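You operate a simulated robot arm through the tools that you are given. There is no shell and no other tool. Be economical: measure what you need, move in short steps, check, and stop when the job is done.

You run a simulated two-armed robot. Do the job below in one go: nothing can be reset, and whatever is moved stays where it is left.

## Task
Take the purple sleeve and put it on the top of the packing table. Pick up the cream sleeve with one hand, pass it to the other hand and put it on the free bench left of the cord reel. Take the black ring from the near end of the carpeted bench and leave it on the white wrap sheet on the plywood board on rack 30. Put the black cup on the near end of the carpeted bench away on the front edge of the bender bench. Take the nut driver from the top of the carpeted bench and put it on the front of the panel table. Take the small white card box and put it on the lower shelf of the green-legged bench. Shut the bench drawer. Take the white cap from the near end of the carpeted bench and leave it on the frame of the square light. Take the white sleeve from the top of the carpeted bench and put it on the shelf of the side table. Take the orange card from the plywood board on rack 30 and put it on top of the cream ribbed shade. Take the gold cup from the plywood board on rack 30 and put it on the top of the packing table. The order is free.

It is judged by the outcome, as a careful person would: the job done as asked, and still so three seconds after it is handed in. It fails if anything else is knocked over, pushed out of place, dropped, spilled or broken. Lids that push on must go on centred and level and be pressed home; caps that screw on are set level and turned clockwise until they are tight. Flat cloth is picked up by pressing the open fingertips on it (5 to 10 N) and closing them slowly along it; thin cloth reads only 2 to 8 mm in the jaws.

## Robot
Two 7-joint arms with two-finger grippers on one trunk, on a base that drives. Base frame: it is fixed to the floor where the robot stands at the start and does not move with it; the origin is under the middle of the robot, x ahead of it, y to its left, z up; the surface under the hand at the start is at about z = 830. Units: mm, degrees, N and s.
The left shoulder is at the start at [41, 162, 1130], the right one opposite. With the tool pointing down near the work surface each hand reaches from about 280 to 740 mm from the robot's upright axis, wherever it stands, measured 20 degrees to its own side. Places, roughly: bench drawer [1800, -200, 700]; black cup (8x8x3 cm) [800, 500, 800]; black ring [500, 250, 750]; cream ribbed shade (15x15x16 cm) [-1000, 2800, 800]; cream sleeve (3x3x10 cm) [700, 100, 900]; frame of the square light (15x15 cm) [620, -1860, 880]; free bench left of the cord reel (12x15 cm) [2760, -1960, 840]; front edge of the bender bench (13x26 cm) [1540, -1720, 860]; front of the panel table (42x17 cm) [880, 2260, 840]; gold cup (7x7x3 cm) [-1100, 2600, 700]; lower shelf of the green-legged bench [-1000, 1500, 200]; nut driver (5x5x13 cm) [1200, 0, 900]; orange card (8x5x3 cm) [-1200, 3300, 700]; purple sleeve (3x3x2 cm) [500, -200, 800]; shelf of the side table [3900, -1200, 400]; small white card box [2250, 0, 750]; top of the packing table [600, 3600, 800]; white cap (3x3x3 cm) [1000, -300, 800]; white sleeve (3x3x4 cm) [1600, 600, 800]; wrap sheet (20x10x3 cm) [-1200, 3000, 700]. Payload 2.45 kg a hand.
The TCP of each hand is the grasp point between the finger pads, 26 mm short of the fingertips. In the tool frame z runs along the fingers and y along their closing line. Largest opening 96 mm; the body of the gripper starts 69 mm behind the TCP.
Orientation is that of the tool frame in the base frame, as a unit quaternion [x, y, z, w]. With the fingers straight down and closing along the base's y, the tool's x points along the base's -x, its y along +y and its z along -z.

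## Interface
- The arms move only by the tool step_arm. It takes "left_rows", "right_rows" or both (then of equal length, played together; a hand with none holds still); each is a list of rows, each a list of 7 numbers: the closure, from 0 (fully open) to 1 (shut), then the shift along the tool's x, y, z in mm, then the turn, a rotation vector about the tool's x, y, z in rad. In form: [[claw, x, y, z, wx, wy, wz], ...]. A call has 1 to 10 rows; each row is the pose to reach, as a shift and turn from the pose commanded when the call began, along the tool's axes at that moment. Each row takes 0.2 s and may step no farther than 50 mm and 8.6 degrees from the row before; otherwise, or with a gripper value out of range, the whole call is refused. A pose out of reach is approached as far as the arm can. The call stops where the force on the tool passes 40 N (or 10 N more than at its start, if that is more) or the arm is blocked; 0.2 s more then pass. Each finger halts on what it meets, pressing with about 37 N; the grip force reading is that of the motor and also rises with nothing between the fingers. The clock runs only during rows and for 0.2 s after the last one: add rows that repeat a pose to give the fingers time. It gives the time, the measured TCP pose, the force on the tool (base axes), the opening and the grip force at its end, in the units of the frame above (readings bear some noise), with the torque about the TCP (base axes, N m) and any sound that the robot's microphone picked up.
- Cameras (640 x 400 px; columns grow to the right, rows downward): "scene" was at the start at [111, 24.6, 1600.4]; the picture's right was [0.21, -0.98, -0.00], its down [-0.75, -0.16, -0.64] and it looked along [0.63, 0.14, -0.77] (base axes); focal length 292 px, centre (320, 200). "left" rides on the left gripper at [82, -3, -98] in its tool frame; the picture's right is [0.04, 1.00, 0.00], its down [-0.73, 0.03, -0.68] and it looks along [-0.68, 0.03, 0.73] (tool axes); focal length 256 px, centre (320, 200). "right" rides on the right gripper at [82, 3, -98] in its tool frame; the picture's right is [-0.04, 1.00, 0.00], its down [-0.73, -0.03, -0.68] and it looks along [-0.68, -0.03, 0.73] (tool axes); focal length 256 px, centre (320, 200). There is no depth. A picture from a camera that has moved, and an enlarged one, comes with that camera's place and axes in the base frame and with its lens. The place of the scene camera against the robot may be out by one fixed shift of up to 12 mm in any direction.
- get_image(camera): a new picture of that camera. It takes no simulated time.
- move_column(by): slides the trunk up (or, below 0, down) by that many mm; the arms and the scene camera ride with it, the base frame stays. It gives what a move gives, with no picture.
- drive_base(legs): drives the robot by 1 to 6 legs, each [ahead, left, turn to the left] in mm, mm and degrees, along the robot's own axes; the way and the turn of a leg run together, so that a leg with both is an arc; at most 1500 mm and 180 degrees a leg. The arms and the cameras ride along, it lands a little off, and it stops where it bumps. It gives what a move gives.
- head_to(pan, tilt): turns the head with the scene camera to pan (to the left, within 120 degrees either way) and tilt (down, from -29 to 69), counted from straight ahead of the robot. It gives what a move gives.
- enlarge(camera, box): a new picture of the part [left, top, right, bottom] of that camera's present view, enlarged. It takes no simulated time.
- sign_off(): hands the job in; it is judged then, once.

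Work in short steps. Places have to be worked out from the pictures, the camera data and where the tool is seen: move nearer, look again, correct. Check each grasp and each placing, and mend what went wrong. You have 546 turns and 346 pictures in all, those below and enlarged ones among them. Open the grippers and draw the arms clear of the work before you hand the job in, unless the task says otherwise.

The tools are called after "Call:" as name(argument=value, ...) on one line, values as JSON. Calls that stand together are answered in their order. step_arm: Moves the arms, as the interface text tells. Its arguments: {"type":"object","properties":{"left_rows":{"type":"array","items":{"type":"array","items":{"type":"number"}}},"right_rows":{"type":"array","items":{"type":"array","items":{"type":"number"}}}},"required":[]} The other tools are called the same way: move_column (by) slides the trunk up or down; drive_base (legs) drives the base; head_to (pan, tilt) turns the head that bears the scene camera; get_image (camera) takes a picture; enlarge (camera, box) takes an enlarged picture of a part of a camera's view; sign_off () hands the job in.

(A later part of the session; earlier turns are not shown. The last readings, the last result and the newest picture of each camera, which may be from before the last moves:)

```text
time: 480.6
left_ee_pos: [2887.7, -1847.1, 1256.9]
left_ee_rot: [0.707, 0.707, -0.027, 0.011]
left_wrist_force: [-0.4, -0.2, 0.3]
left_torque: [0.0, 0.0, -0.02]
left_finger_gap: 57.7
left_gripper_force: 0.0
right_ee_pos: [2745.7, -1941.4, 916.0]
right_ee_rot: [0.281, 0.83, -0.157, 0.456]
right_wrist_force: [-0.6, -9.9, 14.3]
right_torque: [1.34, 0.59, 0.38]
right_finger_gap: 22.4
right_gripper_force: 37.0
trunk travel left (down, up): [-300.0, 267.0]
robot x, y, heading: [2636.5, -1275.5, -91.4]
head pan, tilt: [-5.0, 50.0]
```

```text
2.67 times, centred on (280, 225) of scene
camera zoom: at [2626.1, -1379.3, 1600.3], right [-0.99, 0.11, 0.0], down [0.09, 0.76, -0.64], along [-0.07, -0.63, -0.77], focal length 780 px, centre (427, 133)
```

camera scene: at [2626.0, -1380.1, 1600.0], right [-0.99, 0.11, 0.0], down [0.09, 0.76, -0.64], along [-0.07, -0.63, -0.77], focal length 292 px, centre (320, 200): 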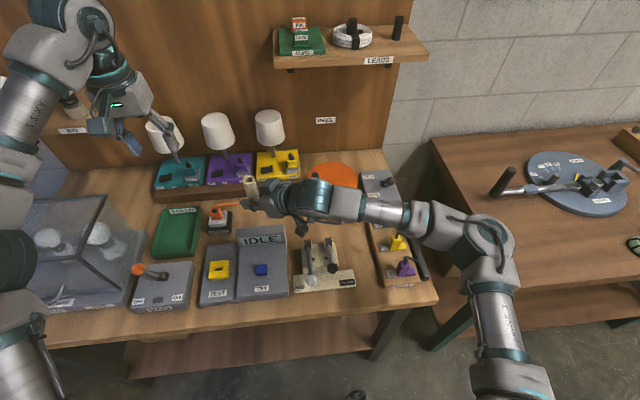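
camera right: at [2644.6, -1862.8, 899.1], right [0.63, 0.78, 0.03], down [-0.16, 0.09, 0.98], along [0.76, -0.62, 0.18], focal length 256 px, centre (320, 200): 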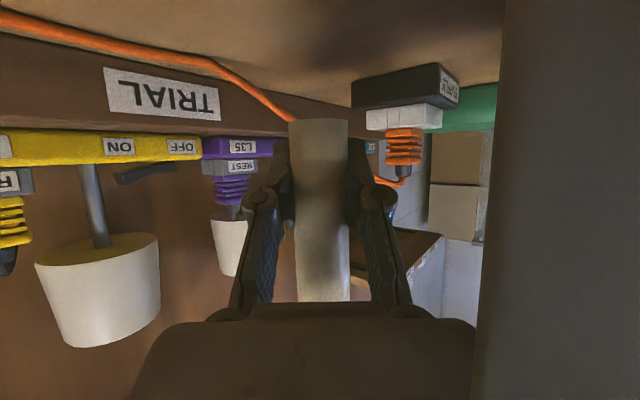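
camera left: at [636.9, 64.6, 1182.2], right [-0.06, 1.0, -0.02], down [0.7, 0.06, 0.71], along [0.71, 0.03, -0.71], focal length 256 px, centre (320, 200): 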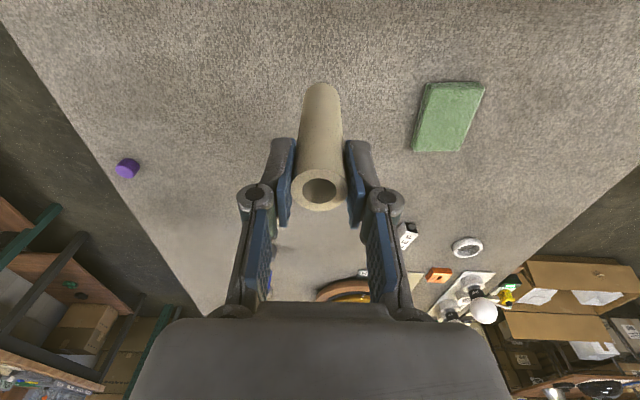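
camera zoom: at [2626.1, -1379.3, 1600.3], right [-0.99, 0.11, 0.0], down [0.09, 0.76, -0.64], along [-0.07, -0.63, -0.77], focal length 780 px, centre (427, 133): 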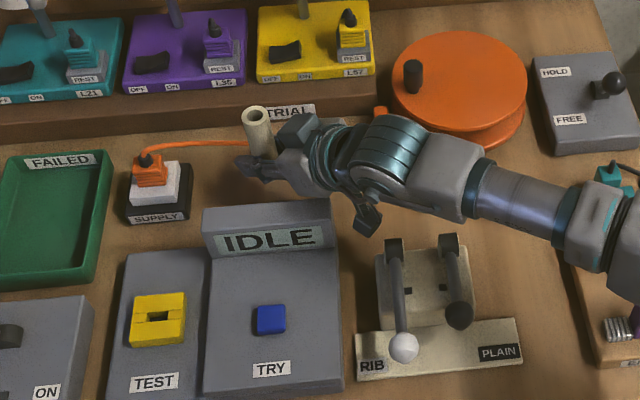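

The gripper body touches the IDLE sign (15 N). I raise back up; I'll strafe the base left so the hand can point more sideways, keeping clear of the sign.

Call:
step_arm(right_rows=[[0.85, -34, 0, -22, 0, 0, 0], [0.85, -68, 0, -44, 0, 0, 0], [0.85, -102, 0, -66, 0, 0, 0], [0.85, -136, 0, -88, 0, 0, 0], [0.85, -160, 30, -110, 0, 0, 0], [0.85, -160, 60, -130, 0, 0, 0]])

Call:
get_image(camera="scene")

```text
time: 482.0
left_ee_pos: [2886.1, -1846.5, 1257.2]
left_ee_rot: [0.706, 0.707, -0.027, 0.011]
left_wrist_force: [-0.9, 0.6, 0.3]
left_torque: [-0.01, 0.0, -0.01]
left_finger_gap: 57.6
left_gripper_force: 0.0
right_ee_pos: [2764.5, -1877.0, 1119.5]
right_ee_rot: [0.281, 0.831, -0.156, 0.454]
right_wrist_force: [-0.2, 0.2, 0.1]
right_torque: [0.0, 0.01, -0.03]
right_finger_gap: 22.3
right_gripper_force: 37.2
trunk travel left (down, up): [-300.0, 267.0]
robot x, y, heading: [2631.6, -1272.0, -91.7]
head pan, tilt: [-5.0, 50.0]
```

```text
144 pictures are left
camera scene: at [2626.7, -1378.4, 1600.1], right [-0.99, 0.11, 0.0], down [0.09, 0.76, -0.64], along [-0.07, -0.64, -0.77], focal length 292 px, centre (320, 200)
```

scene: 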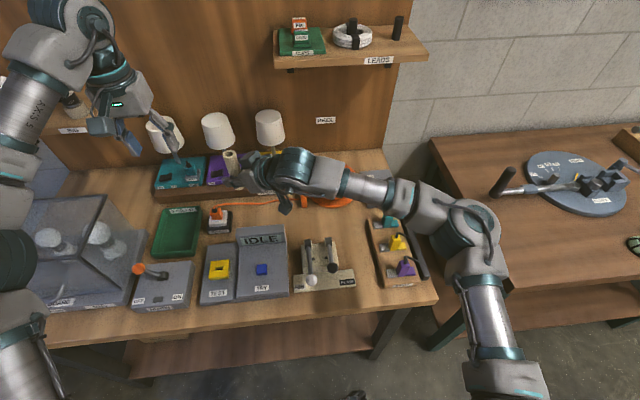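

I retract the left hand somewhat, strafe the base left 220 mm, and then swing the right hand back right while yawing it further left.

Call:
step_arm(left_rows=[[0.4, 45, 0, 0, 0, 0, 0], [0.4, 90, 0, 0, 0, 0, 0], [0.4, 135, 0, 0, 0, 0, 0], [0.4, 170, 0, 0, 0, 0, 0]])

Call:
drive_base(legs=[[0, 220, 0]])

Call:
step_arm(right_rows=[[0.85, 0, 0, -25, 0, 0, 0], [0.85, 0, 0, -50, 0, 0, 0], [0.85, 20, 0, -80, 0, 0, 0], [0.85, 40, 0, -110, 0, 0, 0], [0.85, 60, 0, -140, 0, 0, 0], [0.85, 60, 0, -140, 0, 0, 0]])

Call:
get_image(camera="scene")

```text
time: 483.0
left_ee_pos: [2886.6, -1675.5, 1247.9]
left_ee_rot: [0.706, 0.708, -0.029, 0.012]
left_wrist_force: [-0.8, 0.0, 0.3]
left_torque: [-0.05, 0.03, -0.01]
left_finger_gap: 57.7
left_gripper_force: 0.0
right_ee_pos: [2764.7, -1876.3, 1119.9]
right_ee_rot: [0.281, 0.831, -0.157, 0.454]
right_wrist_force: [0.0, 0.1, -0.9]
right_torque: [0.03, 0.02, -0.02]
right_finger_gap: 22.6
right_gripper_force: 36.5
trunk travel left (down, up): [-300.0, 267.0]
robot x, y, heading: [2635.3, -1272.8, -91.4]
head pan, tilt: [-5.0, 50.0]
```

```text
time: 484.7
left_ee_pos: [3109.4, -1682.0, 1246.3]
left_ee_rot: [0.707, 0.707, -0.026, 0.01]
left_wrist_force: [0.7, -0.7, -0.5]
left_torque: [-0.03, 0.01, -0.01]
left_finger_gap: 57.7
left_gripper_force: 0.0
right_ee_pos: [2987.4, -1883.9, 1118.4]
right_ee_rot: [0.281, 0.831, -0.157, 0.454]
right_wrist_force: [0.3, 0.5, 0.3]
right_torque: [0.01, 0.01, 0.01]
right_finger_gap: 22.4
right_gripper_force: 36.8
trunk travel left (down, up): [-300.0, 267.0]
robot x, y, heading: [2855.1, -1282.1, -91.6]
head pan, tilt: [-5.0, 50.0]
```

```text
time: 486.1
left_ee_pos: [3105.2, -1678.0, 1247.7]
left_ee_rot: [0.707, 0.707, -0.027, 0.013]
left_wrist_force: [-0.6, 0.0, 0.3]
left_torque: [0.01, -0.03, -0.01]
left_finger_gap: 57.6
left_gripper_force: 0.1
right_ee_pos: [2865.3, -1788.2, 1145.2]
right_ee_rot: [0.28, 0.83, -0.157, 0.455]
right_wrist_force: [-0.4, 0.3, -0.3]
right_torque: [0.0, -0.01, 0.0]
right_finger_gap: 22.5
right_gripper_force: 36.8
trunk travel left (down, up): [-300.0, 267.0]
robot x, y, heading: [2857.5, -1279.7, -91.8]
head pan, tilt: [-5.0, 50.0]
```

```text
143 pictures are left
camera scene: at [2845.1, -1384.3, 1600.1], right [-0.99, 0.12, 0.0], down [0.09, 0.76, -0.64], along [-0.07, -0.64, -0.77], focal length 292 px, centre (320, 200)
```

scene: 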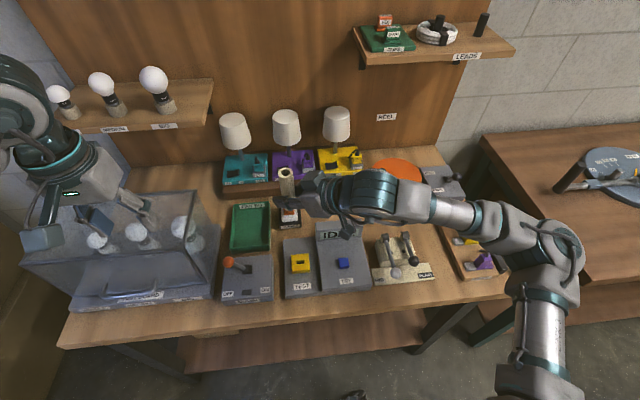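

Now I yaw the right hand 30° further left about the vertical, shifting it right toward x≈2760.

Call:
step_arm(right_rows=[[0.85, 6, -28, -10, -0.11, 0, -0.07], [0.85, 13, -56, -20, -0.22, 0, -0.14], [0.85, 19, -84, -29, -0.33, 0, -0.21], [0.85, 26, -111, -39, -0.44, 0, -0.28], [0.85, 26, -111, -39, -0.44, 0, -0.28], [0.85, 26, -111, -39, -0.44, 0, -0.28]])

Call:
get_image(camera="scene")

```text
time: 487.5
left_ee_pos: [3104.1, -1677.8, 1249.3]
left_ee_rot: [0.708, 0.705, -0.028, 0.012]
left_wrist_force: [-0.5, 0.0, 0.0]
left_torque: [0.02, -0.03, -0.02]
left_finger_gap: 57.9
left_gripper_force: 0.0
right_ee_pos: [2748.1, -1656.3, 1205.9]
right_ee_rot: [0.109, 0.874, -0.025, 0.473]
right_wrist_force: [0.2, 0.2, -1.0]
right_torque: [0.03, 0.0, -0.01]
right_finger_gap: 22.6
right_gripper_force: 37.3
right hand out of reach, approached as far as the arm can: row 2, 3, 4, 5, 6
trunk travel left (down, up): [-300.0, 267.0]
robot x, y, heading: [2855.6, -1279.0, -91.7]
head pan, tilt: [-5.0, 50.0]
```

```text
142 pictures are left
camera scene: at [2843.2, -1382.3, 1600.3], right [-0.99, 0.11, 0.0], down [0.09, 0.76, -0.64], along [-0.07, -0.64, -0.77], focal length 292 px, centre (320, 200)
```

scene: 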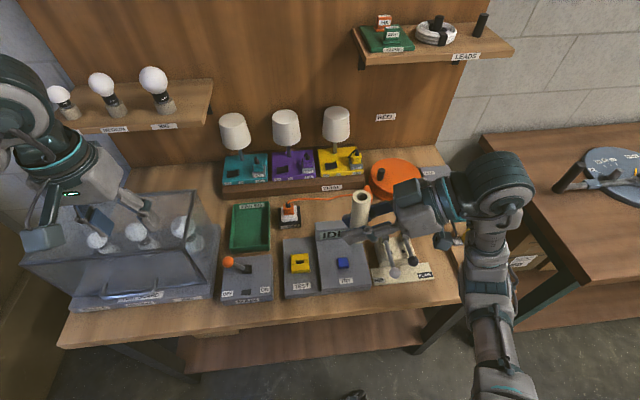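

That pulled the hand too far in. I compromise: yaw back 15° and move out over [2750,-1930] at z≈1120.

Call:
step_arm(right_rows=[[0.85, 3, -34, 11, 0.05, 0, 0.035], [0.85, 6, -68, 22, 0.11, 0, 0.07], [0.85, 9, -102, 33, 0.16, -0.01, 0.11], [0.85, 12, -136, 45, 0.218, -0.015, 0.145], [0.85, 15, -170, 56, 0.218, -0.015, 0.145], [0.85, 19, -204, 67, 0.218, -0.015, 0.145], [0.85, 22, -238, 78, 0.218, -0.015, 0.145], [0.85, 25, -272, 89, 0.218, -0.015, 0.145], [0.85, 25, -272, 89, 0.218, -0.015, 0.145]])

Call:
get_image(camera="scene")

```text
time: 489.5
left_ee_pos: [3103.3, -1677.5, 1250.2]
left_ee_rot: [0.707, 0.707, -0.026, 0.013]
left_wrist_force: [-0.3, 0.1, -0.7]
left_torque: [0.06, -0.07, 0.01]
left_finger_gap: 57.6
left_gripper_force: 0.1
right_ee_pos: [2801.8, -1781.2, 1165.4]
right_ee_rot: [0.222, 0.85, -0.091, 0.469]
right_wrist_force: [0.4, -0.5, -0.9]
right_torque: [0.02, 0.01, 0.01]
right_finger_gap: 22.5
right_gripper_force: 36.6
right hand out of reach, approached as far as the arm can: row 1, 2, 3, 4, 5, 6, 7, 8, 9
trunk travel left (down, up): [-300.0, 267.0]
robot x, y, heading: [2853.0, -1280.7, -91.6]
head pan, tilt: [-5.0, 50.0]
```

```text
141 pictures are left
camera scene: at [2841.6, -1384.0, 1600.2], right [-0.99, 0.12, 0.0], down [0.09, 0.76, -0.64], along [-0.07, -0.64, -0.77], focal length 292 px, centre (320, 200)
```

scene: 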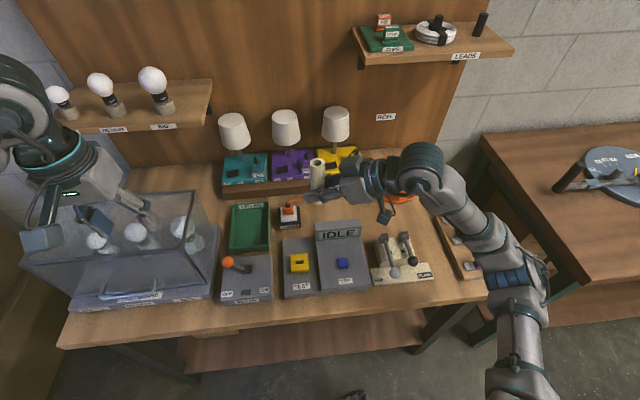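

Too restrictive. I return to the earlier yaw and base position, and will place a little farther back (y≈-1962) so the gripper body clears the sign.

Call:
step_arm(right_rows=[[0.85, 0, 0, 0, 0.09, -0.005, 0.057], [0.85, 0, 0, 0, 0.176, -0.011, 0.114], [0.85, 0, 0, 0, 0.176, -0.011, 0.114]])

Call:
drive_base(legs=[[0, -215, 0]])

Call:
step_arm(right_rows=[[0.85, 0, 0, 0, 0, 0, 0], [0.85, 0, 0, 0, 0, 0, 0], [0.85, 0, 0, 0, 0, 0, 0], [0.85, 0, 0, 0, 0, 0, 0], [0.85, 0, 0, 0, 0, 0, 0], [0.85, 0, 0, 0, 0, 0, 0], [0.85, 0, 0, 0, 0, 0, 0], [0.85, 0, 0, 0, 0, 0, 0], [0.85, 0, 0, 0, 0, 0, 0], [0.85, 0, 0, 0, 0, 0, 0]])

```text
time: 490.3
left_ee_pos: [3105.0, -1678.9, 1250.3]
left_ee_rot: [0.707, 0.707, -0.027, 0.012]
left_wrist_force: [0.7, -0.8, 0.0]
left_torque: [0.02, -0.01, -0.01]
left_finger_gap: 57.7
left_gripper_force: 0.0
right_ee_pos: [2803.7, -1781.8, 1163.0]
right_ee_rot: [0.31, 0.824, -0.135, 0.455]
right_wrist_force: [-0.3, 0.1, 0.3]
right_torque: [-0.01, -0.01, 0.01]
right_finger_gap: 22.4
right_gripper_force: 36.5
trunk travel left (down, up): [-300.0, 267.0]
robot x, y, heading: [2855.3, -1280.4, -91.8]
head pan, tilt: [-5.0, 50.0]
```

```text
time: 492.0
left_ee_pos: [2891.5, -1672.7, 1248.5]
left_ee_rot: [0.708, 0.706, -0.026, 0.013]
left_wrist_force: [-0.6, -0.2, 0.1]
left_torque: [0.0, -0.03, 0.02]
left_finger_gap: 57.8
left_gripper_force: 0.0
right_ee_pos: [2590.6, -1774.6, 1164.6]
right_ee_rot: [0.31, 0.825, -0.135, 0.453]
right_wrist_force: [0.7, 0.5, -0.9]
right_torque: [0.01, -0.03, 0.0]
right_finger_gap: 22.4
right_gripper_force: 37.5
trunk travel left (down, up): [-300.0, 267.0]
robot x, y, heading: [2640.4, -1274.8, -91.5]
head pan, tilt: [-5.0, 50.0]
```

```text
time: 494.2
left_ee_pos: [2887.4, -1669.0, 1251.1]
left_ee_rot: [0.707, 0.706, -0.027, 0.015]
left_wrist_force: [-0.1, 0.2, 0.7]
left_torque: [-0.03, 0.0, -0.01]
left_finger_gap: 57.7
left_gripper_force: 0.1
right_ee_pos: [2586.8, -1771.0, 1164.3]
right_ee_rot: [0.309, 0.823, -0.136, 0.456]
right_wrist_force: [0.6, -0.2, -0.4]
right_torque: [0.01, -0.02, 0.01]
right_finger_gap: 22.8
right_gripper_force: 37.4
trunk travel left (down, up): [-300.0, 267.0]
robot x, y, heading: [2645.4, -1275.2, -91.5]
head pan, tilt: [-5.0, 50.0]
```

I straighten the 3° roll and move out over [2748,-1958] at height.

Call:
step_arm(right_rows=[[0.85, -22, -7, 34, 0, 0, -0.035], [0.85, -45, -14, 67, 0, 0, -0.07], [0.85, -67, -21, 101, 0, 0, -0.07], [0.85, -90, -28, 135, 0, 0, -0.07], [0.85, -112, -35, 168, 0, 0, -0.07], [0.85, -135, -42, 202, 0, 0, -0.07], [0.85, -135, -42, 202, 0, 0, -0.07], [0.85, -135, -42, 202, 0, 0, -0.07]])

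Call:
get_image(camera="scene")

```text
time: 496.0
left_ee_pos: [2887.7, -1668.6, 1251.9]
left_ee_rot: [0.708, 0.706, -0.028, 0.014]
left_wrist_force: [-0.3, -0.3, 0.1]
left_torque: [-0.01, 0.05, 0.0]
left_finger_gap: 57.8
left_gripper_force: 0.1
right_ee_pos: [2721.1, -1926.1, 1165.7]
right_ee_rot: [0.282, 0.834, -0.153, 0.45]
right_wrist_force: [0.3, -0.4, -0.8]
right_torque: [0.02, -0.03, -0.01]
right_finger_gap: 22.4
right_gripper_force: 36.9
right hand out of reach, approached as far as the arm can: row 6, 7, 8
trunk travel left (down, up): [-300.0, 267.0]
robot x, y, heading: [2644.2, -1274.2, -91.5]
head pan, tilt: [-5.0, 50.0]
```

```text
140 pictures are left
camera scene: at [2631.1, -1378.5, 1600.1], right [-0.99, 0.12, 0.0], down [0.09, 0.76, -0.64], along [-0.07, -0.64, -0.77], focal length 292 px, centre (320, 200)
```

scene: 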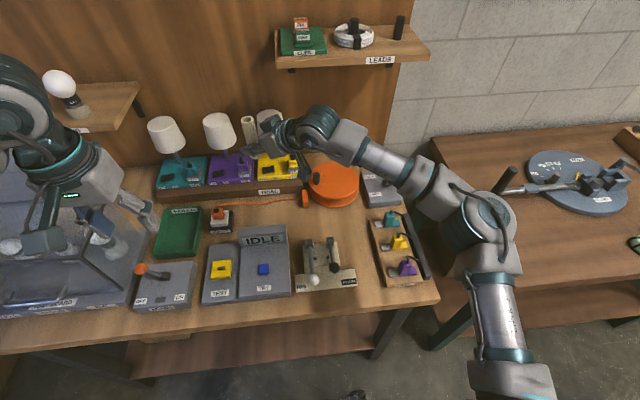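

I drive 30 mm closer and lower the hand to about z=930, looking before continuing.

Call:
drive_base(legs=[[30, 0, 0]])

Call:
step_arm(right_rows=[[0.85, 20, 6, 32, 0, 0, 0], [0.85, 55, 12, 60, 0, 0, 0], [0.85, 90, 12.5, 84, 0, 0, 0], [0.85, 125, 12.5, 108, 0, 0, 0], [0.85, 155, 12.5, 130, 0, 0, 0], [0.85, 180, 12.5, 148, 0, 0, 0], [0.85, 180, 12.5, 148, 0, 0, 0], [0.85, 180, 12.5, 148, 0, 0, 0]])

Call:
enlarge(camera="scene", box=[180, 150, 380, 300])

Call:
get_image(camera="right")

```text
time: 496.8
left_ee_pos: [2886.3, -1693.4, 1254.0]
left_ee_rot: [0.707, 0.706, -0.029, 0.016]
left_wrist_force: [-0.6, 0.7, -0.6]
left_torque: [-0.01, 0.02, 0.0]
left_finger_gap: 57.6
left_gripper_force: 0.1
right_ee_pos: [2720.3, -1952.4, 1169.7]
right_ee_rot: [0.281, 0.832, -0.156, 0.452]
right_wrist_force: [-0.2, -0.1, -0.1]
right_torque: [0.01, 0.03, -0.01]
right_finger_gap: 22.5
right_gripper_force: 37.1
trunk travel left (down, up): [-300.0, 267.0]
robot x, y, heading: [2640.6, -1304.8, -91.7]
head pan, tilt: [-5.0, 50.0]
```

```text
time: 498.6
left_ee_pos: [2888.7, -1695.7, 1253.6]
left_ee_rot: [0.707, 0.706, -0.03, 0.016]
left_wrist_force: [0.3, -0.2, 0.5]
left_torque: [-0.03, 0.02, -0.02]
left_finger_gap: 57.6
left_gripper_force: 0.1
right_ee_pos: [2747.9, -1960.5, 934.5]
right_ee_rot: [0.28, 0.833, -0.154, 0.452]
right_wrist_force: [0.7, 0.8, -1.1]
right_torque: [0.02, 0.01, 0.0]
right_finger_gap: 22.9
right_gripper_force: 36.9
trunk travel left (down, up): [-300.0, 267.0]
robot x, y, heading: [2642.2, -1303.6, -91.7]
head pan, tilt: [-5.0, 50.0]
```

```text
2.67 times, centred on (280, 225) of scene
camera zoom: at [2632.5, -1408.8, 1600.1], right [-0.99, 0.11, 0.0], down [0.09, 0.76, -0.64], along [-0.07, -0.64, -0.77], focal length 780 px, centre (427, 133)
```

zoom: 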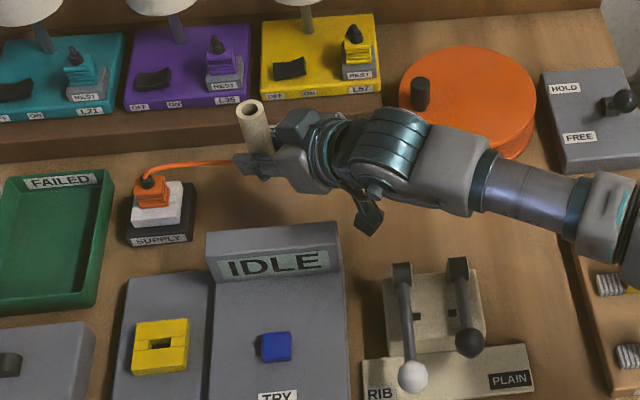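

```text
138 pictures are left
camera right: at [2648.2, -1880.8, 920.8], right [0.62, 0.78, 0.03], down [-0.15, 0.08, 0.99], along [0.77, -0.62, 0.17], focal length 256 px, centre (320, 200)
```

right: 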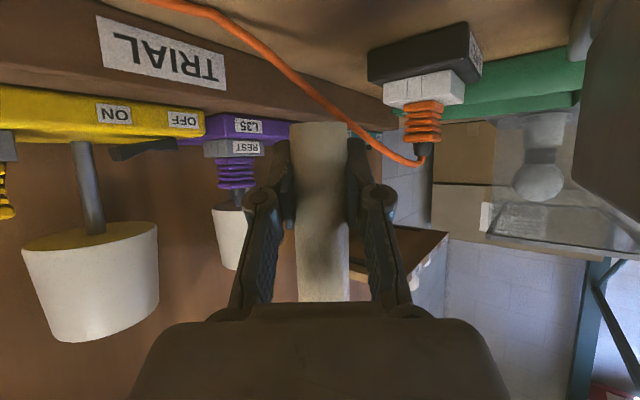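

Clear of the sign now. I keep lowering, slowly near the surface.

Call:
step_arm(right_rows=[[0.85, 15, 0, 10, 0, 0, 0], [0.85, 29, 0, 19, 0, 0, 0], [0.85, 38, 0, 25, 0, 0, 0], [0.85, 42, 0, 28, 0, 0, 0], [0.85, 46, 0, 30, 0, 0, 0], [0.85, 50, 0, 33, 0, 0, 0]])

Call:
get_image(camera="right")

```text
time: 499.7
left_ee_pos: [2888.4, -1693.7, 1254.0]
left_ee_rot: [0.708, 0.706, -0.031, 0.016]
left_wrist_force: [-0.1, -0.3, 0.0]
left_torque: [-0.01, -0.02, 0.04]
left_finger_gap: 57.7
left_gripper_force: 0.1
right_ee_pos: [2748.7, -1963.3, 895.2]
right_ee_rot: [0.281, 0.829, -0.159, 0.456]
right_wrist_force: [-0.3, -0.9, 2.7]
right_torque: [0.16, 0.13, 0.07]
right_finger_gap: 22.5
right_gripper_force: 37.4
trunk travel left (down, up): [-300.0, 267.0]
robot x, y, heading: [2641.8, -1304.6, -91.6]
head pan, tilt: [-5.0, 50.0]
stopped in row 5 (right hand): the force on the tool passed its limit at 46 N (the readings are from after the stop); the commanded pose is now the measured one
```

```text
137 pictures are left
camera right: at [2649.1, -1883.6, 877.9], right [0.63, 0.78, 0.03], down [-0.16, 0.09, 0.98], along [0.76, -0.62, 0.18], focal length 256 px, centre (320, 200)
```

right: 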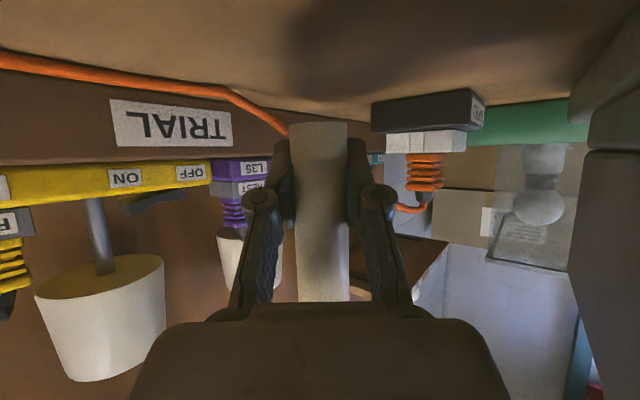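

Something behind the fingers still catches the sign's right end. I lift, shift 38 mm toward −x (clear of the sign), and try again.

Call:
step_arm(right_rows=[[0.85, -25, 0, -16, 0, 0, 0], [0.85, -17, -12, -28, 0, 0, 0], [0.85, -8, -23, -41, 0, 0, 0], [0.85, -8, -23, -41, 0, 0, 0]])

Call:
enlarge(camera="scene", box=[200, 150, 360, 270])

Call:
get_image(camera="right")

```text
time: 500.7
left_ee_pos: [2887.7, -1691.3, 1255.1]
left_ee_rot: [0.707, 0.706, -0.03, 0.016]
left_wrist_force: [0.5, 0.1, -0.2]
left_torque: [0.03, -0.01, -0.03]
left_finger_gap: 57.8
left_gripper_force: 0.1
right_ee_pos: [2710.5, -1961.6, 923.6]
right_ee_rot: [0.28, 0.83, -0.158, 0.457]
right_wrist_force: [0.2, 0.3, -1.5]
right_torque: [0.01, -0.04, -0.04]
right_finger_gap: 22.5
right_gripper_force: 36.7
trunk travel left (down, up): [-300.0, 267.0]
robot x, y, heading: [2641.2, -1306.1, -91.9]
head pan, tilt: [-5.0, 50.0]
```

```text
3.33 times, centred on (280, 210) of scene
camera zoom: at [2631.2, -1409.0, 1600.1], right [-0.99, 0.12, 0.0], down [0.09, 0.76, -0.64], along [-0.07, -0.64, -0.77], focal length 974 px, centre (453, 167)
```

zoom: 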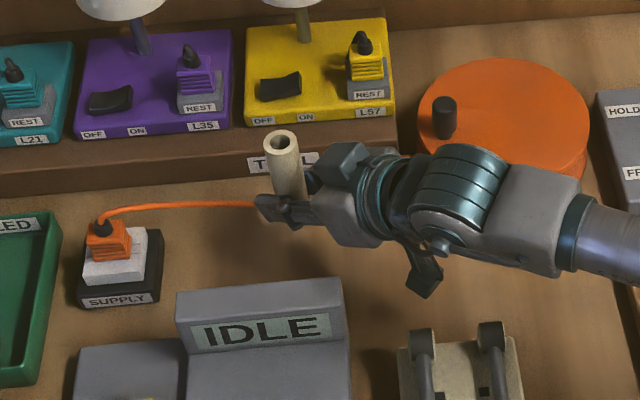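

```text
135 pictures are left
camera right: at [2611.0, -1882.4, 906.9], right [0.62, 0.78, 0.03], down [-0.16, 0.09, 0.98], along [0.76, -0.62, 0.18], focal length 256 px, centre (320, 200)
```

right: 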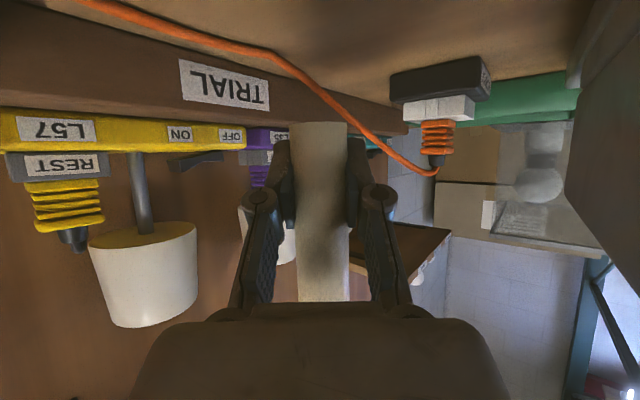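

The hanging wrist camera was what met the sign; now it is clear. I lower again slowly.

Call:
step_arm(right_rows=[[0.85, 15, 0, 10, 0, 0, 0], [0.85, 25, 0, 17, 0, 0, 0], [0.85, 32, 0, 21, 0, 0, 0], [0.85, 36, 0, 24, 0, 0, 0], [0.85, 40, 0, 27, 0, 0, 0], [0.85, 44, 0, 29, 0, 0, 0]])

Call:
get_image(camera="right")

```text
time: 502.1
left_ee_pos: [2888.0, -1691.7, 1255.1]
left_ee_rot: [0.707, 0.706, -0.03, 0.017]
left_wrist_force: [0.0, -0.2, 0.8]
left_torque: [0.01, 0.0, -0.01]
left_finger_gap: 57.2
left_gripper_force: 0.0
right_ee_pos: [2711.6, -1963.3, 873.2]
right_ee_rot: [0.279, 0.829, -0.16, 0.457]
right_wrist_force: [-0.4, -1.3, 14.8]
right_torque: [1.24, 1.91, 0.28]
right_finger_gap: 23.0
right_gripper_force: 37.0
trunk travel left (down, up): [-300.0, 267.0]
robot x, y, heading: [2645.3, -1302.6, -91.3]
head pan, tilt: [-5.0, 50.0]
```

```text
134 pictures are left
camera right: at [2611.9, -1883.8, 857.0], right [0.63, 0.78, 0.02], down [-0.16, 0.1, 0.98], along [0.76, -0.62, 0.19], focal length 256 px, centre (320, 200)
```

right: 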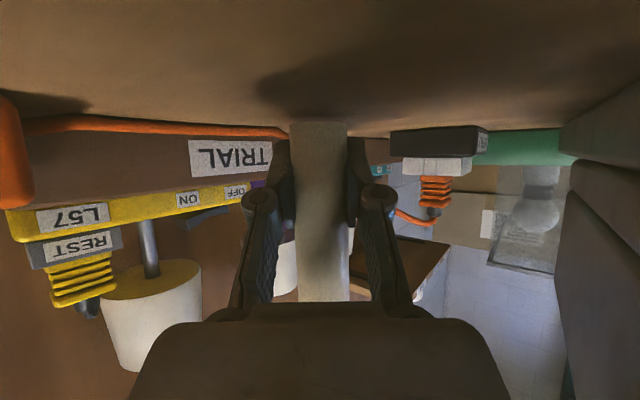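

The wrist camera just touches the table (15 N) and the sleeve's foot is within a couple of millimetres of it. I release gently.

Call:
step_arm(right_rows=[[0.8, 0, 0, 0, 0, 0, 0], [0.74, 0, 0, 0, 0, 0, 0], [0.7, 0, 0, 0, 0, 0, 0], [0.66, 0, 0, 0, 0, 0, 0], [0.62, 0, 0, 0, 0, 0, 0], [0.62, 0, 0, 0, 0, 0, 0]])

Call:
get_image(camera="right")

Call:
enlarge(camera="scene", box=[200, 150, 360, 270])

```text
time: 503.5
left_ee_pos: [2889.2, -1692.3, 1255.5]
left_ee_rot: [0.707, 0.707, -0.031, 0.017]
left_wrist_force: [1.0, 0.3, -0.5]
left_torque: [-0.01, 0.01, -0.01]
left_finger_gap: 57.9
left_gripper_force: 0.0
right_ee_pos: [2712.4, -1962.5, 875.4]
right_ee_rot: [0.278, 0.829, -0.161, 0.458]
right_wrist_force: [-0.6, -12.2, 31.8]
right_torque: [2.22, 3.88, 1.61]
right_finger_gap: 36.3
right_gripper_force: 0.1
trunk travel left (down, up): [-300.0, 267.0]
robot x, y, heading: [2637.2, -1305.3, -91.8]
head pan, tilt: [-5.0, 50.0]
```

```text
133 pictures are left
camera right: at [2611.9, -1883.6, 857.0], right [0.63, 0.78, 0.02], down [-0.16, 0.1, 0.98], along [0.76, -0.62, 0.19], focal length 256 px, centre (320, 200)
```

right: 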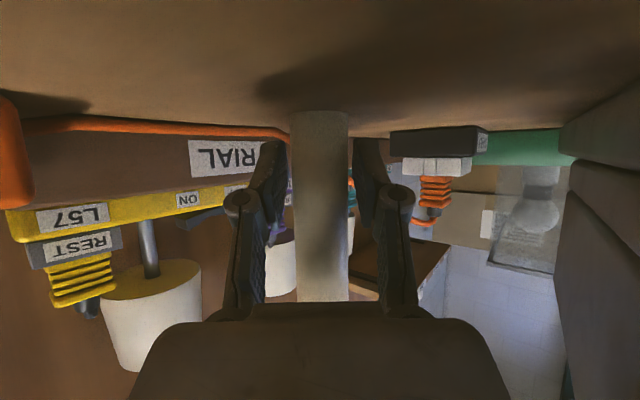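

```text
3.33 times, centred on (280, 210) of scene
camera zoom: at [2632.9, -1405.7, 1600.6], right [-0.99, 0.12, 0.0], down [0.09, 0.76, -0.64], along [-0.08, -0.64, -0.77], focal length 974 px, centre (453, 167)
```

zoom: 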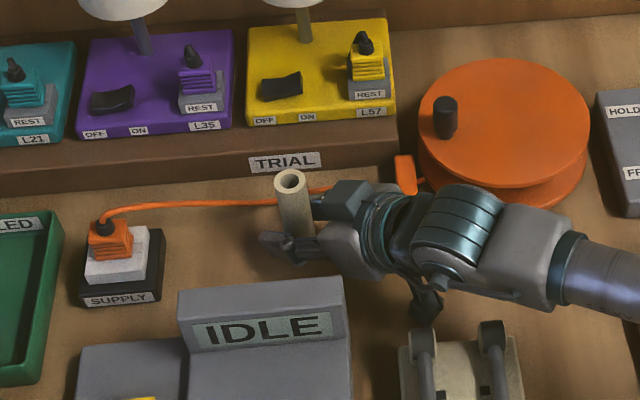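

The sleeve stands on its own. I open a bit more and lift straight up so the camera avoids the levers.

Call:
step_arm(right_rows=[[0.6, -3, 0, -2, 0, 0, 0], [0.45, -4, 0, -3, 0, 0, 0], [0.4, -6, 0, -4, 0, 0, 0], [0.4, -20, 0, -13, 0, 0, 0], [0.4, -50, 0, -33, 0, 0, 0], [0.4, -85, 0, -56, 0, 0, 0], [0.4, -120, 0, -79, 0, 0, 0], [0.4, -155, 0, -102, 0, 0, 0]])

Call:
get_image(camera="scene")

```text
time: 505.3
left_ee_pos: [2889.0, -1690.9, 1255.7]
left_ee_rot: [0.708, 0.706, -0.03, 0.017]
left_wrist_force: [0.6, -0.2, 0.3]
left_torque: [0.0, 0.01, 0.03]
left_finger_gap: 57.6
left_gripper_force: 0.1
right_ee_pos: [2709.6, -1959.8, 1055.7]
right_ee_rot: [0.28, 0.83, -0.159, 0.456]
right_wrist_force: [-0.3, 0.0, 0.4]
right_torque: [-0.01, 0.02, -0.02]
right_finger_gap: 57.3
right_gripper_force: 0.1
trunk travel left (down, up): [-300.0, 267.0]
robot x, y, heading: [2641.1, -1305.5, -91.5]
head pan, tilt: [-5.0, 50.0]
```

```text
131 pictures are left
camera scene: at [2632.5, -1408.3, 1600.2], right [-0.99, 0.12, 0.0], down [0.09, 0.76, -0.64], along [-0.07, -0.64, -0.77], focal length 292 px, centre (320, 200)
```

scene: 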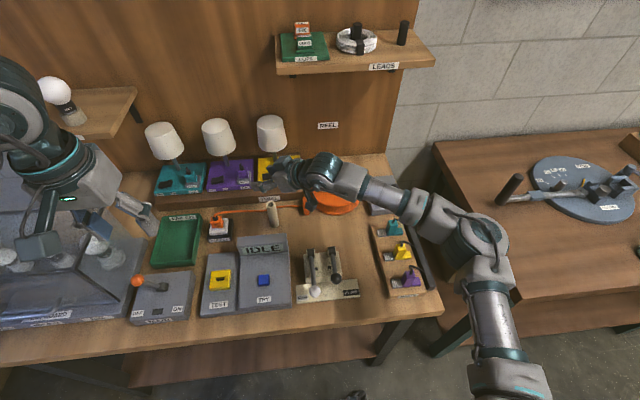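

Call:
enlarge(camera="scene", box=[200, 170, 340, 270])

```text
4.00 times, centred on (270, 220) of scene
camera zoom: at [2632.5, -1408.3, 1600.2], right [-0.99, 0.12, 0.0], down [0.09, 0.76, -0.64], along [-0.07, -0.64, -0.77], focal length 1169 px, centre (520, 120)
```

zoom: 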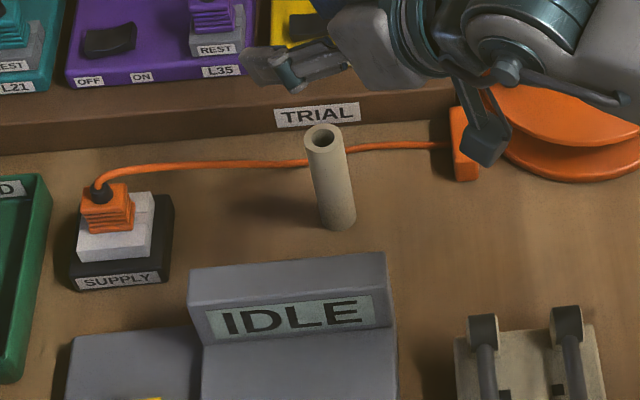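

The cream sleeve stands upright in the free area. I back away and restore the right hand to pointing down.

Call:
drive_base(legs=[[-360, 0, 0]])

Call:
step_arm(right_rows=[[0.3, 0, 0, 0, 0, 0.13, 0], [0.3, 0, 0, 0, 0, 0.26, 0], [0.3, 0, 0, 0, 0, 0.39, 0], [0.3, 0, 0, 0, 0, 0.52, 0], [0.3, 0, 0, 0, 0, 0.65, 0], [0.3, 0, 0, 0, 0, 0.78, 0], [0.3, 0, 0, 0, 0, 0.9, 0], [0.3, 0, 0, 0, 0, 1.0, 0]])

Call:
step_arm(right_rows=[[0.3, 0, -12, 0, 0, 0, 0.13], [0.3, 0, -24, 0, 0, 0, 0.26], [0.3, 0, -36, 0, 0, 0, 0.39], [0.3, 0, -48, 0, 0, 0, 0.52], [0.3, 0, -60, 0, 0, 0, 0.65], [0.3, 0, -72, 0, 0, 0, 0.78], [0.3, 0, -84, 0, 0, 0, 0.9], [0.3, 0, -96, 0, 0, 0, 0.9]], left_rows=[[0.3, 0, 0, 20, 0, 0, 0], [0.3, 0, 0, 40, 0, 0, 0], [0.3, 0, 0, 60, 0, 0, 0], [0.3, 0, 0, 80, 0, 0, 0], [0.3, 0, 0, 100, 0, 0, 0], [0.3, 0, 0, 120, 0, 0, 0], [0.3, 0, 0, 140, 0, 0, 0], [0.3, 0, 0, 150, 0, 0, 0]])

```text
time: 507.6
left_ee_pos: [2899.1, -1333.0, 1253.2]
left_ee_rot: [0.708, 0.705, -0.031, 0.016]
left_wrist_force: [0.9, 0.3, 0.4]
left_torque: [-0.05, 0.01, 0.0]
left_finger_gap: 57.3
left_gripper_force: 0.1
right_ee_pos: [2719.8, -1599.5, 1055.4]
right_ee_rot: [0.28, 0.83, -0.158, 0.456]
right_wrist_force: [0.6, -0.2, -0.2]
right_torque: [0.02, -0.02, -0.06]
right_finger_gap: 57.7
right_gripper_force: 0.1
trunk travel left (down, up): [-300.0, 267.0]
robot x, y, heading: [2651.1, -943.4, -91.6]
head pan, tilt: [-5.0, 50.0]
```

```text
time: 509.4
left_ee_pos: [2896.6, -1326.4, 1256.5]
left_ee_rot: [0.708, 0.705, -0.031, 0.019]
left_wrist_force: [-0.2, 0.7, -0.3]
left_torque: [0.0, 0.02, -0.02]
left_finger_gap: 57.6
left_gripper_force: 0.1
right_ee_pos: [2680.7, -1503.0, 1036.4]
right_ee_rot: [0.323, 0.946, -0.012, 0.016]
right_wrist_force: [-1.1, 0.3, -0.6]
right_torque: [-0.03, -0.02, -0.01]
right_finger_gap: 67.3
right_gripper_force: 0.0
right hand out of reach, approached as far as the arm can: row 2, 3, 4, 5, 6, 7, 8
trunk travel left (down, up): [-300.0, 267.0]
robot x, y, heading: [2649.0, -945.5, -91.6]
head pan, tilt: [-5.0, 50.0]
```

```text
time: 511.2
left_ee_pos: [2894.9, -1337.8, 1107.0]
left_ee_rot: [0.708, 0.705, -0.031, 0.019]
left_wrist_force: [0.6, -0.2, 0.3]
left_torque: [0.02, -0.03, 0.0]
left_finger_gap: 67.2
left_gripper_force: 0.1
right_ee_pos: [2623.1, -1582.4, 1035.4]
right_ee_rot: [0.702, 0.712, -0.005, 0.006]
right_wrist_force: [-1.1, 0.3, -0.5]
right_torque: [0.04, -0.03, -0.01]
right_finger_gap: 67.3
right_gripper_force: 0.0
trunk travel left (down, up): [-300.0, 267.0]
robot x, y, heading: [2648.1, -943.7, -91.8]
head pan, tilt: [-5.0, 50.0]
```

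Both hands are down again. I retract the right hand, turn round to face the carpeted bench and go to the white card box.

Call:
step_arm(right_rows=[[0.3, 45, -15, -10, 0, 0, 0], [0.3, 90, -30, -20, 0, 0, 0], [0.3, 135, -50, -35, 0, 0, 0], [0.3, 180, -70, -50, 0, 0, 0], [0.3, 220, -90, -65, 0, 0, 0]])

Call:
drive_base(legs=[[0, 0, 91.8], [0, 0, 90], [0, 620, 0], [170, 0, 0]])

Call:
head_to(pan=-10, tilt=50)

Call:
get_image(camera="scene")

```text
refused: row 3 steps farther than a row can; nothing moved
```

```text
time: 523.7
left_ee_pos: [1765.9, -418.7, 1110.2]
left_ee_rot: [0.723, -0.69, -0.022, -0.031]
left_wrist_force: [-0.5, 0.4, -0.2]
left_torque: [0.0, -0.02, 0.01]
left_finger_gap: 67.1
left_gripper_force: 0.0
right_ee_pos: [2023.1, -159.2, 1040.1]
right_ee_rot: [0.731, -0.683, -0.009, -0.005]
right_wrist_force: [-1.9, -7.1, -0.9]
right_torque: [0.25, -0.1, 0.29]
right_finger_gap: 68.0
right_gripper_force: 0.7
trunk travel left (down, up): [-300.0, 267.0]
robot x, y, heading: [2026.0, -791.5, 91.4]
head pan, tilt: [-5.0, 50.0]
stopped in leg 4: the robot was blocked; the commanded pose is now the measured one
```

```text
time: 524.4
left_ee_pos: [1766.6, -420.5, 1110.9]
left_ee_rot: [0.724, -0.689, -0.022, -0.032]
left_wrist_force: [-0.8, -1.1, -0.2]
left_torque: [-0.04, -0.01, -0.01]
left_finger_gap: 67.4
left_gripper_force: 0.0
right_ee_pos: [2022.6, -160.7, 1040.6]
right_ee_rot: [0.73, -0.683, -0.009, -0.006]
right_wrist_force: [3.9, -5.6, -0.1]
right_torque: [0.2, 0.18, 0.25]
right_finger_gap: 66.1
right_gripper_force: 0.0
trunk travel left (down, up): [-300.0, 267.0]
robot x, y, heading: [2030.8, -791.3, 91.4]
head pan, tilt: [-10.0, 50.0]
```

```text
129 pictures are left
camera scene: at [2036.6, -675.7, 1600.2], right [0.99, -0.15, 0.0], down [-0.11, -0.76, -0.64], along [0.1, 0.63, -0.77], focal length 292 px, centre (320, 200)
```

scene: 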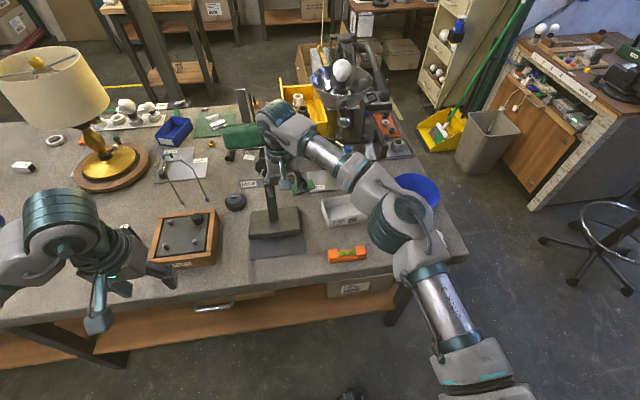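

The refused arm move left the right hand extended and it nudged the green-headed stand. I back off straight and inspect.

Call:
drive_base(legs=[[-130, 0, 0]])

Call:
enlarge(camera="scene", box=[180, 80, 420, 280])

```text
time: 525.7
left_ee_pos: [1766.8, -547.7, 1109.7]
left_ee_rot: [0.724, -0.689, -0.023, -0.032]
left_wrist_force: [-0.6, -0.1, 0.2]
left_torque: [0.01, 0.0, -0.02]
left_finger_gap: 67.3
left_gripper_force: 0.1
right_ee_pos: [2024.1, -288.6, 1041.9]
right_ee_rot: [0.73, -0.683, -0.008, -0.007]
right_wrist_force: [0.2, -0.2, 0.0]
right_torque: [0.03, -0.02, 0.01]
right_finger_gap: 67.1
right_gripper_force: 0.0
trunk travel left (down, up): [-300.0, 267.0]
robot x, y, heading: [2031.6, -923.8, 91.2]
head pan, tilt: [-10.0, 50.0]
```

```text
2.00 times, centred on (300, 180) of scene
camera zoom: at [2036.0, -801.5, 1599.9], right [0.99, -0.15, 0.0], down [-0.11, -0.76, -0.64], along [0.1, 0.63, -0.77], focal length 585 px, centre (360, 240)
```

zoom: 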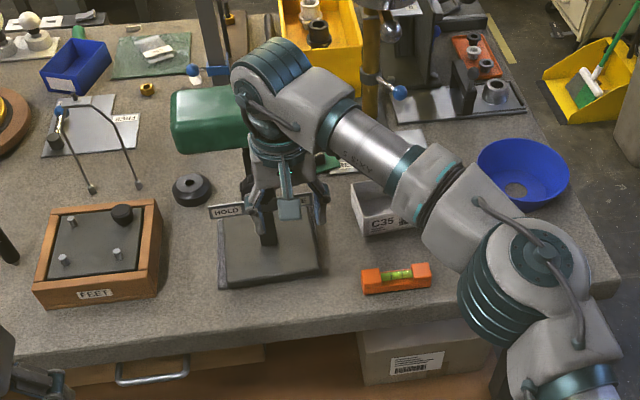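

The stand's base edge appears where it was. I retract the right hand properly this time (smaller steps) and look again.

Call:
step_arm(right_rows=[[0.3, 40, -10, -10, 0, 0, 0], [0.3, 80, -20, -20, 0, 0, 0], [0.3, 120, -30, -30, 0, 0, 0], [0.3, 160, -45, -40, 0, 0, 0], [0.3, 195, -65, -50, 0, 0, 0], [0.3, 225, -90, -55, 0, 0, 0], [0.3, 225, -120, -60, 0, 0, 0], [0.3, 225, -150, -60, 0, 0, 0]])

Call:
get_image(camera="scene")

```text
time: 527.5
left_ee_pos: [1771.8, -553.5, 1111.9]
left_ee_rot: [0.724, -0.689, -0.025, -0.033]
left_wrist_force: [0.4, 0.0, 0.3]
left_torque: [-0.01, 0.01, 0.02]
left_finger_gap: 67.1
left_gripper_force: 0.0
right_ee_pos: [2193.8, -509.2, 1097.8]
right_ee_rot: [0.73, -0.683, -0.012, -0.008]
right_wrist_force: [-0.2, 0.7, -0.4]
right_torque: [0.01, 0.02, -0.02]
right_finger_gap: 67.0
right_gripper_force: 0.1
trunk travel left (down, up): [-300.0, 267.0]
robot x, y, heading: [2030.3, -921.5, 91.0]
head pan, tilt: [-10.0, 50.0]
```

```text
127 pictures are left
camera scene: at [2041.8, -804.8, 1600.2], right [0.99, -0.15, 0.0], down [-0.12, -0.76, -0.64], along [0.1, 0.63, -0.77], focal length 292 px, centre (320, 200)
```

scene: 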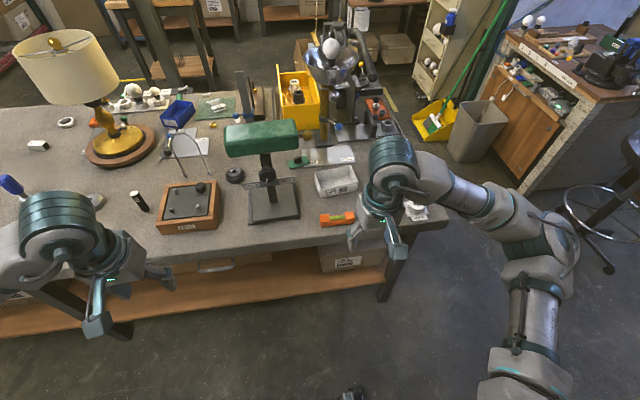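

The stand looks in order. Now the white box "C35": I enlarge it.

Call:
enlarge(camera="scene", box=[230, 110, 390, 240])

```text
3.08 times, centred on (310, 175) of scene
camera zoom: at [2041.8, -804.8, 1600.2], right [0.99, -0.15, 0.0], down [-0.12, -0.76, -0.64], along [0.1, 0.63, -0.77], focal length 900 px, centre (351, 277)
```

zoom: 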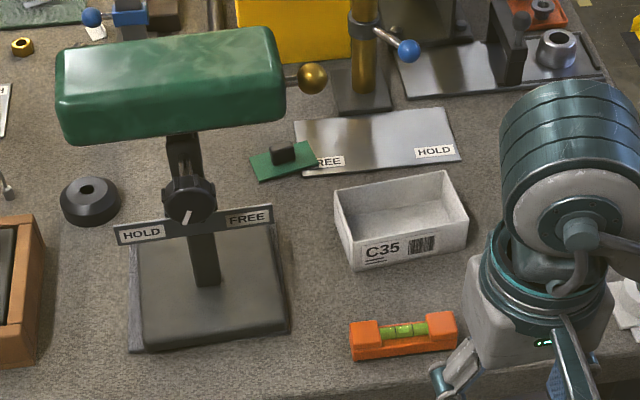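

The box is ≈136×73×45 mm, centre ≈[2207,-113]. I'll pinch its right end wall (x≈2273), one finger inside. First drive 160 mm closer.

Call:
drive_base(legs=[[160, 0, 0]])

```text
time: 528.9
left_ee_pos: [1765.1, -392.0, 1112.0]
left_ee_rot: [0.723, -0.689, -0.024, -0.034]
left_wrist_force: [-0.1, 0.4, -0.2]
left_torque: [-0.01, 0.04, 0.0]
left_finger_gap: 67.4
left_gripper_force: 0.0
right_ee_pos: [2190.9, -349.4, 1097.9]
right_ee_rot: [0.73, -0.684, -0.012, -0.008]
right_wrist_force: [-0.7, -0.2, 0.2]
right_torque: [-0.04, -0.01, -0.02]
right_finger_gap: 67.4
right_gripper_force: 0.1
trunk travel left (down, up): [-300.0, 267.0]
robot x, y, heading: [2028.0, -763.9, 91.3]
head pan, tilt: [-10.0, 50.0]
```

Call:
step_arm(right_rows=[[0.3, -33, -13, 0, 0, 0, -0.02], [0.3, -66, -27, 0, 0, 0, -0.04], [0.3, -100, -40, 10, 0, 0, -0.06], [0.3, -133, -54, 30, 0, 0, -0.087], [0.3, -166, -67, 50, 0, 0, -0.087], [0.3, -200, -81, 70, 0, 0, -0.087], [0.3, -233, -94, 90, 0, 0, -0.087], [0.3, -233, -94, 98, 0, 0, -0.087], [0.3, -233, -94, 98, 0, 0, -0.087]])

Call:
get_image(camera="right")

```text
time: 530.9
left_ee_pos: [1766.2, -394.8, 1113.2]
left_ee_rot: [0.724, -0.689, -0.025, -0.035]
left_wrist_force: [-0.1, 0.0, 0.2]
left_torque: [0.01, 0.03, 0.04]
left_finger_gap: 67.3
left_gripper_force: 0.1
right_ee_pos: [2268.2, -109.7, 1007.4]
right_ee_rot: [0.758, -0.652, -0.012, -0.008]
right_wrist_force: [0.6, 0.8, -0.9]
right_torque: [-0.01, 0.01, 0.0]
right_finger_gap: 67.0
right_gripper_force: 0.0
trunk travel left (down, up): [-300.0, 267.0]
robot x, y, heading: [2023.0, -760.8, 91.2]
head pan, tilt: [-10.0, 50.0]
```

```text
125 pictures are left
camera right: at [2276.3, -192.4, 1102.9], right [-0.99, -0.11, 0.0], down [-0.08, 0.71, 0.7], along [-0.08, 0.7, -0.71], focal length 256 px, centre (320, 200)
```

right: 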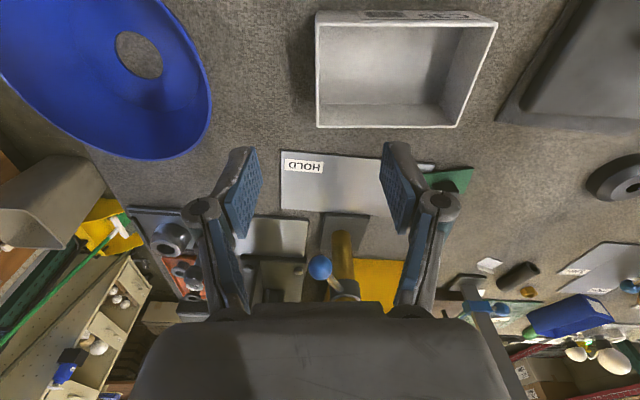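

Aligned with the end wall at [2270,-116]. I descend with one finger inside and one outside.

Call:
step_arm(right_rows=[[0.4, 4, -2, 40, 0, 0, 0], [0.5, 4, -2, 80, 0, 0, 0], [0.5, 4, -2, 110, 0, 0, 0], [0.5, 4, -2, 110, 0, 0, 0]])

Call:
get_image(camera="right")

```text
time: 531.9
left_ee_pos: [1767.2, -394.2, 1113.0]
left_ee_rot: [0.723, -0.689, -0.025, -0.034]
left_wrist_force: [-0.1, 0.1, 0.0]
left_torque: [0.01, 0.01, -0.03]
left_finger_gap: 67.3
left_gripper_force: 0.3
right_ee_pos: [2269.9, -108.3, 898.2]
right_ee_rot: [0.759, -0.651, -0.012, -0.009]
right_wrist_force: [0.1, 0.5, 0.0]
right_torque: [0.0, 0.01, -0.03]
right_finger_gap: 48.3
right_gripper_force: 0.1
trunk travel left (down, up): [-300.0, 267.0]
robot x, y, heading: [2031.3, -759.9, 91.1]
head pan, tilt: [-10.0, 50.0]
```

```text
124 pictures are left
camera right: at [2278.4, -192.5, 992.8], right [-0.99, -0.11, 0.0], down [-0.08, 0.71, 0.7], along [-0.08, 0.7, -0.71], focal length 256 px, centre (320, 200)
```

right: 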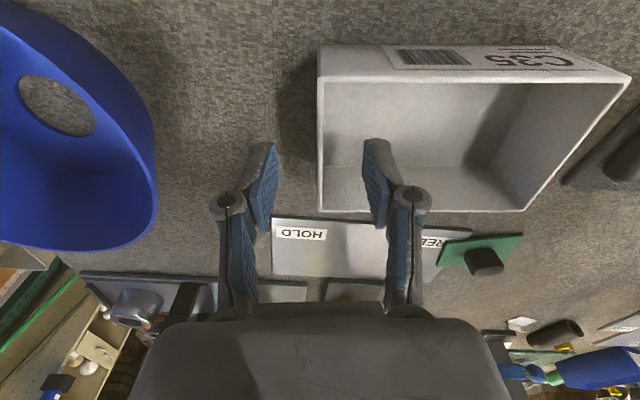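

Fingers straddle the wall. Down 30 mm, close, and lift a little to test.

Call:
step_arm(right_rows=[[0.5, 0, 0, 15, 0, 0, 0], [0.5, 0, 0, 30, 0, 0, 0], [0.5, 0, 0, 30, 0, 0, 0], [0.7, 0, 0, 30, 0, 0, 0], [0.9, 0, 0, 30, 0, 0, 0], [1, 0, 0, 30, 0, 0, 0], [1, 0, 0, 30, 0, 0, 0], [1, 0, 0, 20, 0, 0, 0], [1, 0, 0, 0, 0, 0, 0], [1, 0, 0, 0, 0, 0, 0]])

Call:
get_image(camera="right")

```text
time: 534.1
left_ee_pos: [1766.4, -394.4, 1113.8]
left_ee_rot: [0.723, -0.689, -0.024, -0.036]
left_wrist_force: [0.2, -0.2, 0.8]
left_torque: [-0.02, 0.01, -0.01]
left_finger_gap: 67.3
left_gripper_force: 0.0
right_ee_pos: [2269.9, -109.8, 898.3]
right_ee_rot: [0.759, -0.651, -0.012, -0.008]
right_wrist_force: [0.1, 1.1, -1.0]
right_torque: [0.0, -0.02, -0.01]
right_finger_gap: 5.8
right_gripper_force: 31.3
trunk travel left (down, up): [-300.0, 267.0]
robot x, y, heading: [2028.0, -760.4, 91.4]
head pan, tilt: [-10.0, 50.0]
```

```text
123 pictures are left
camera right: at [2278.5, -192.2, 993.3], right [-0.99, -0.11, 0.0], down [-0.08, 0.71, 0.7], along [-0.08, 0.7, -0.71], focal length 256 px, centre (320, 200)
```

right: 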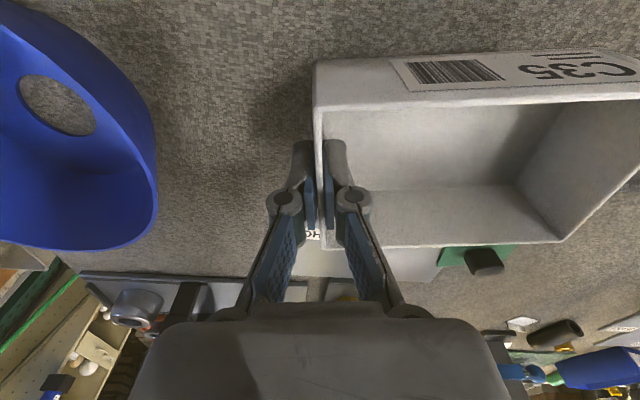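

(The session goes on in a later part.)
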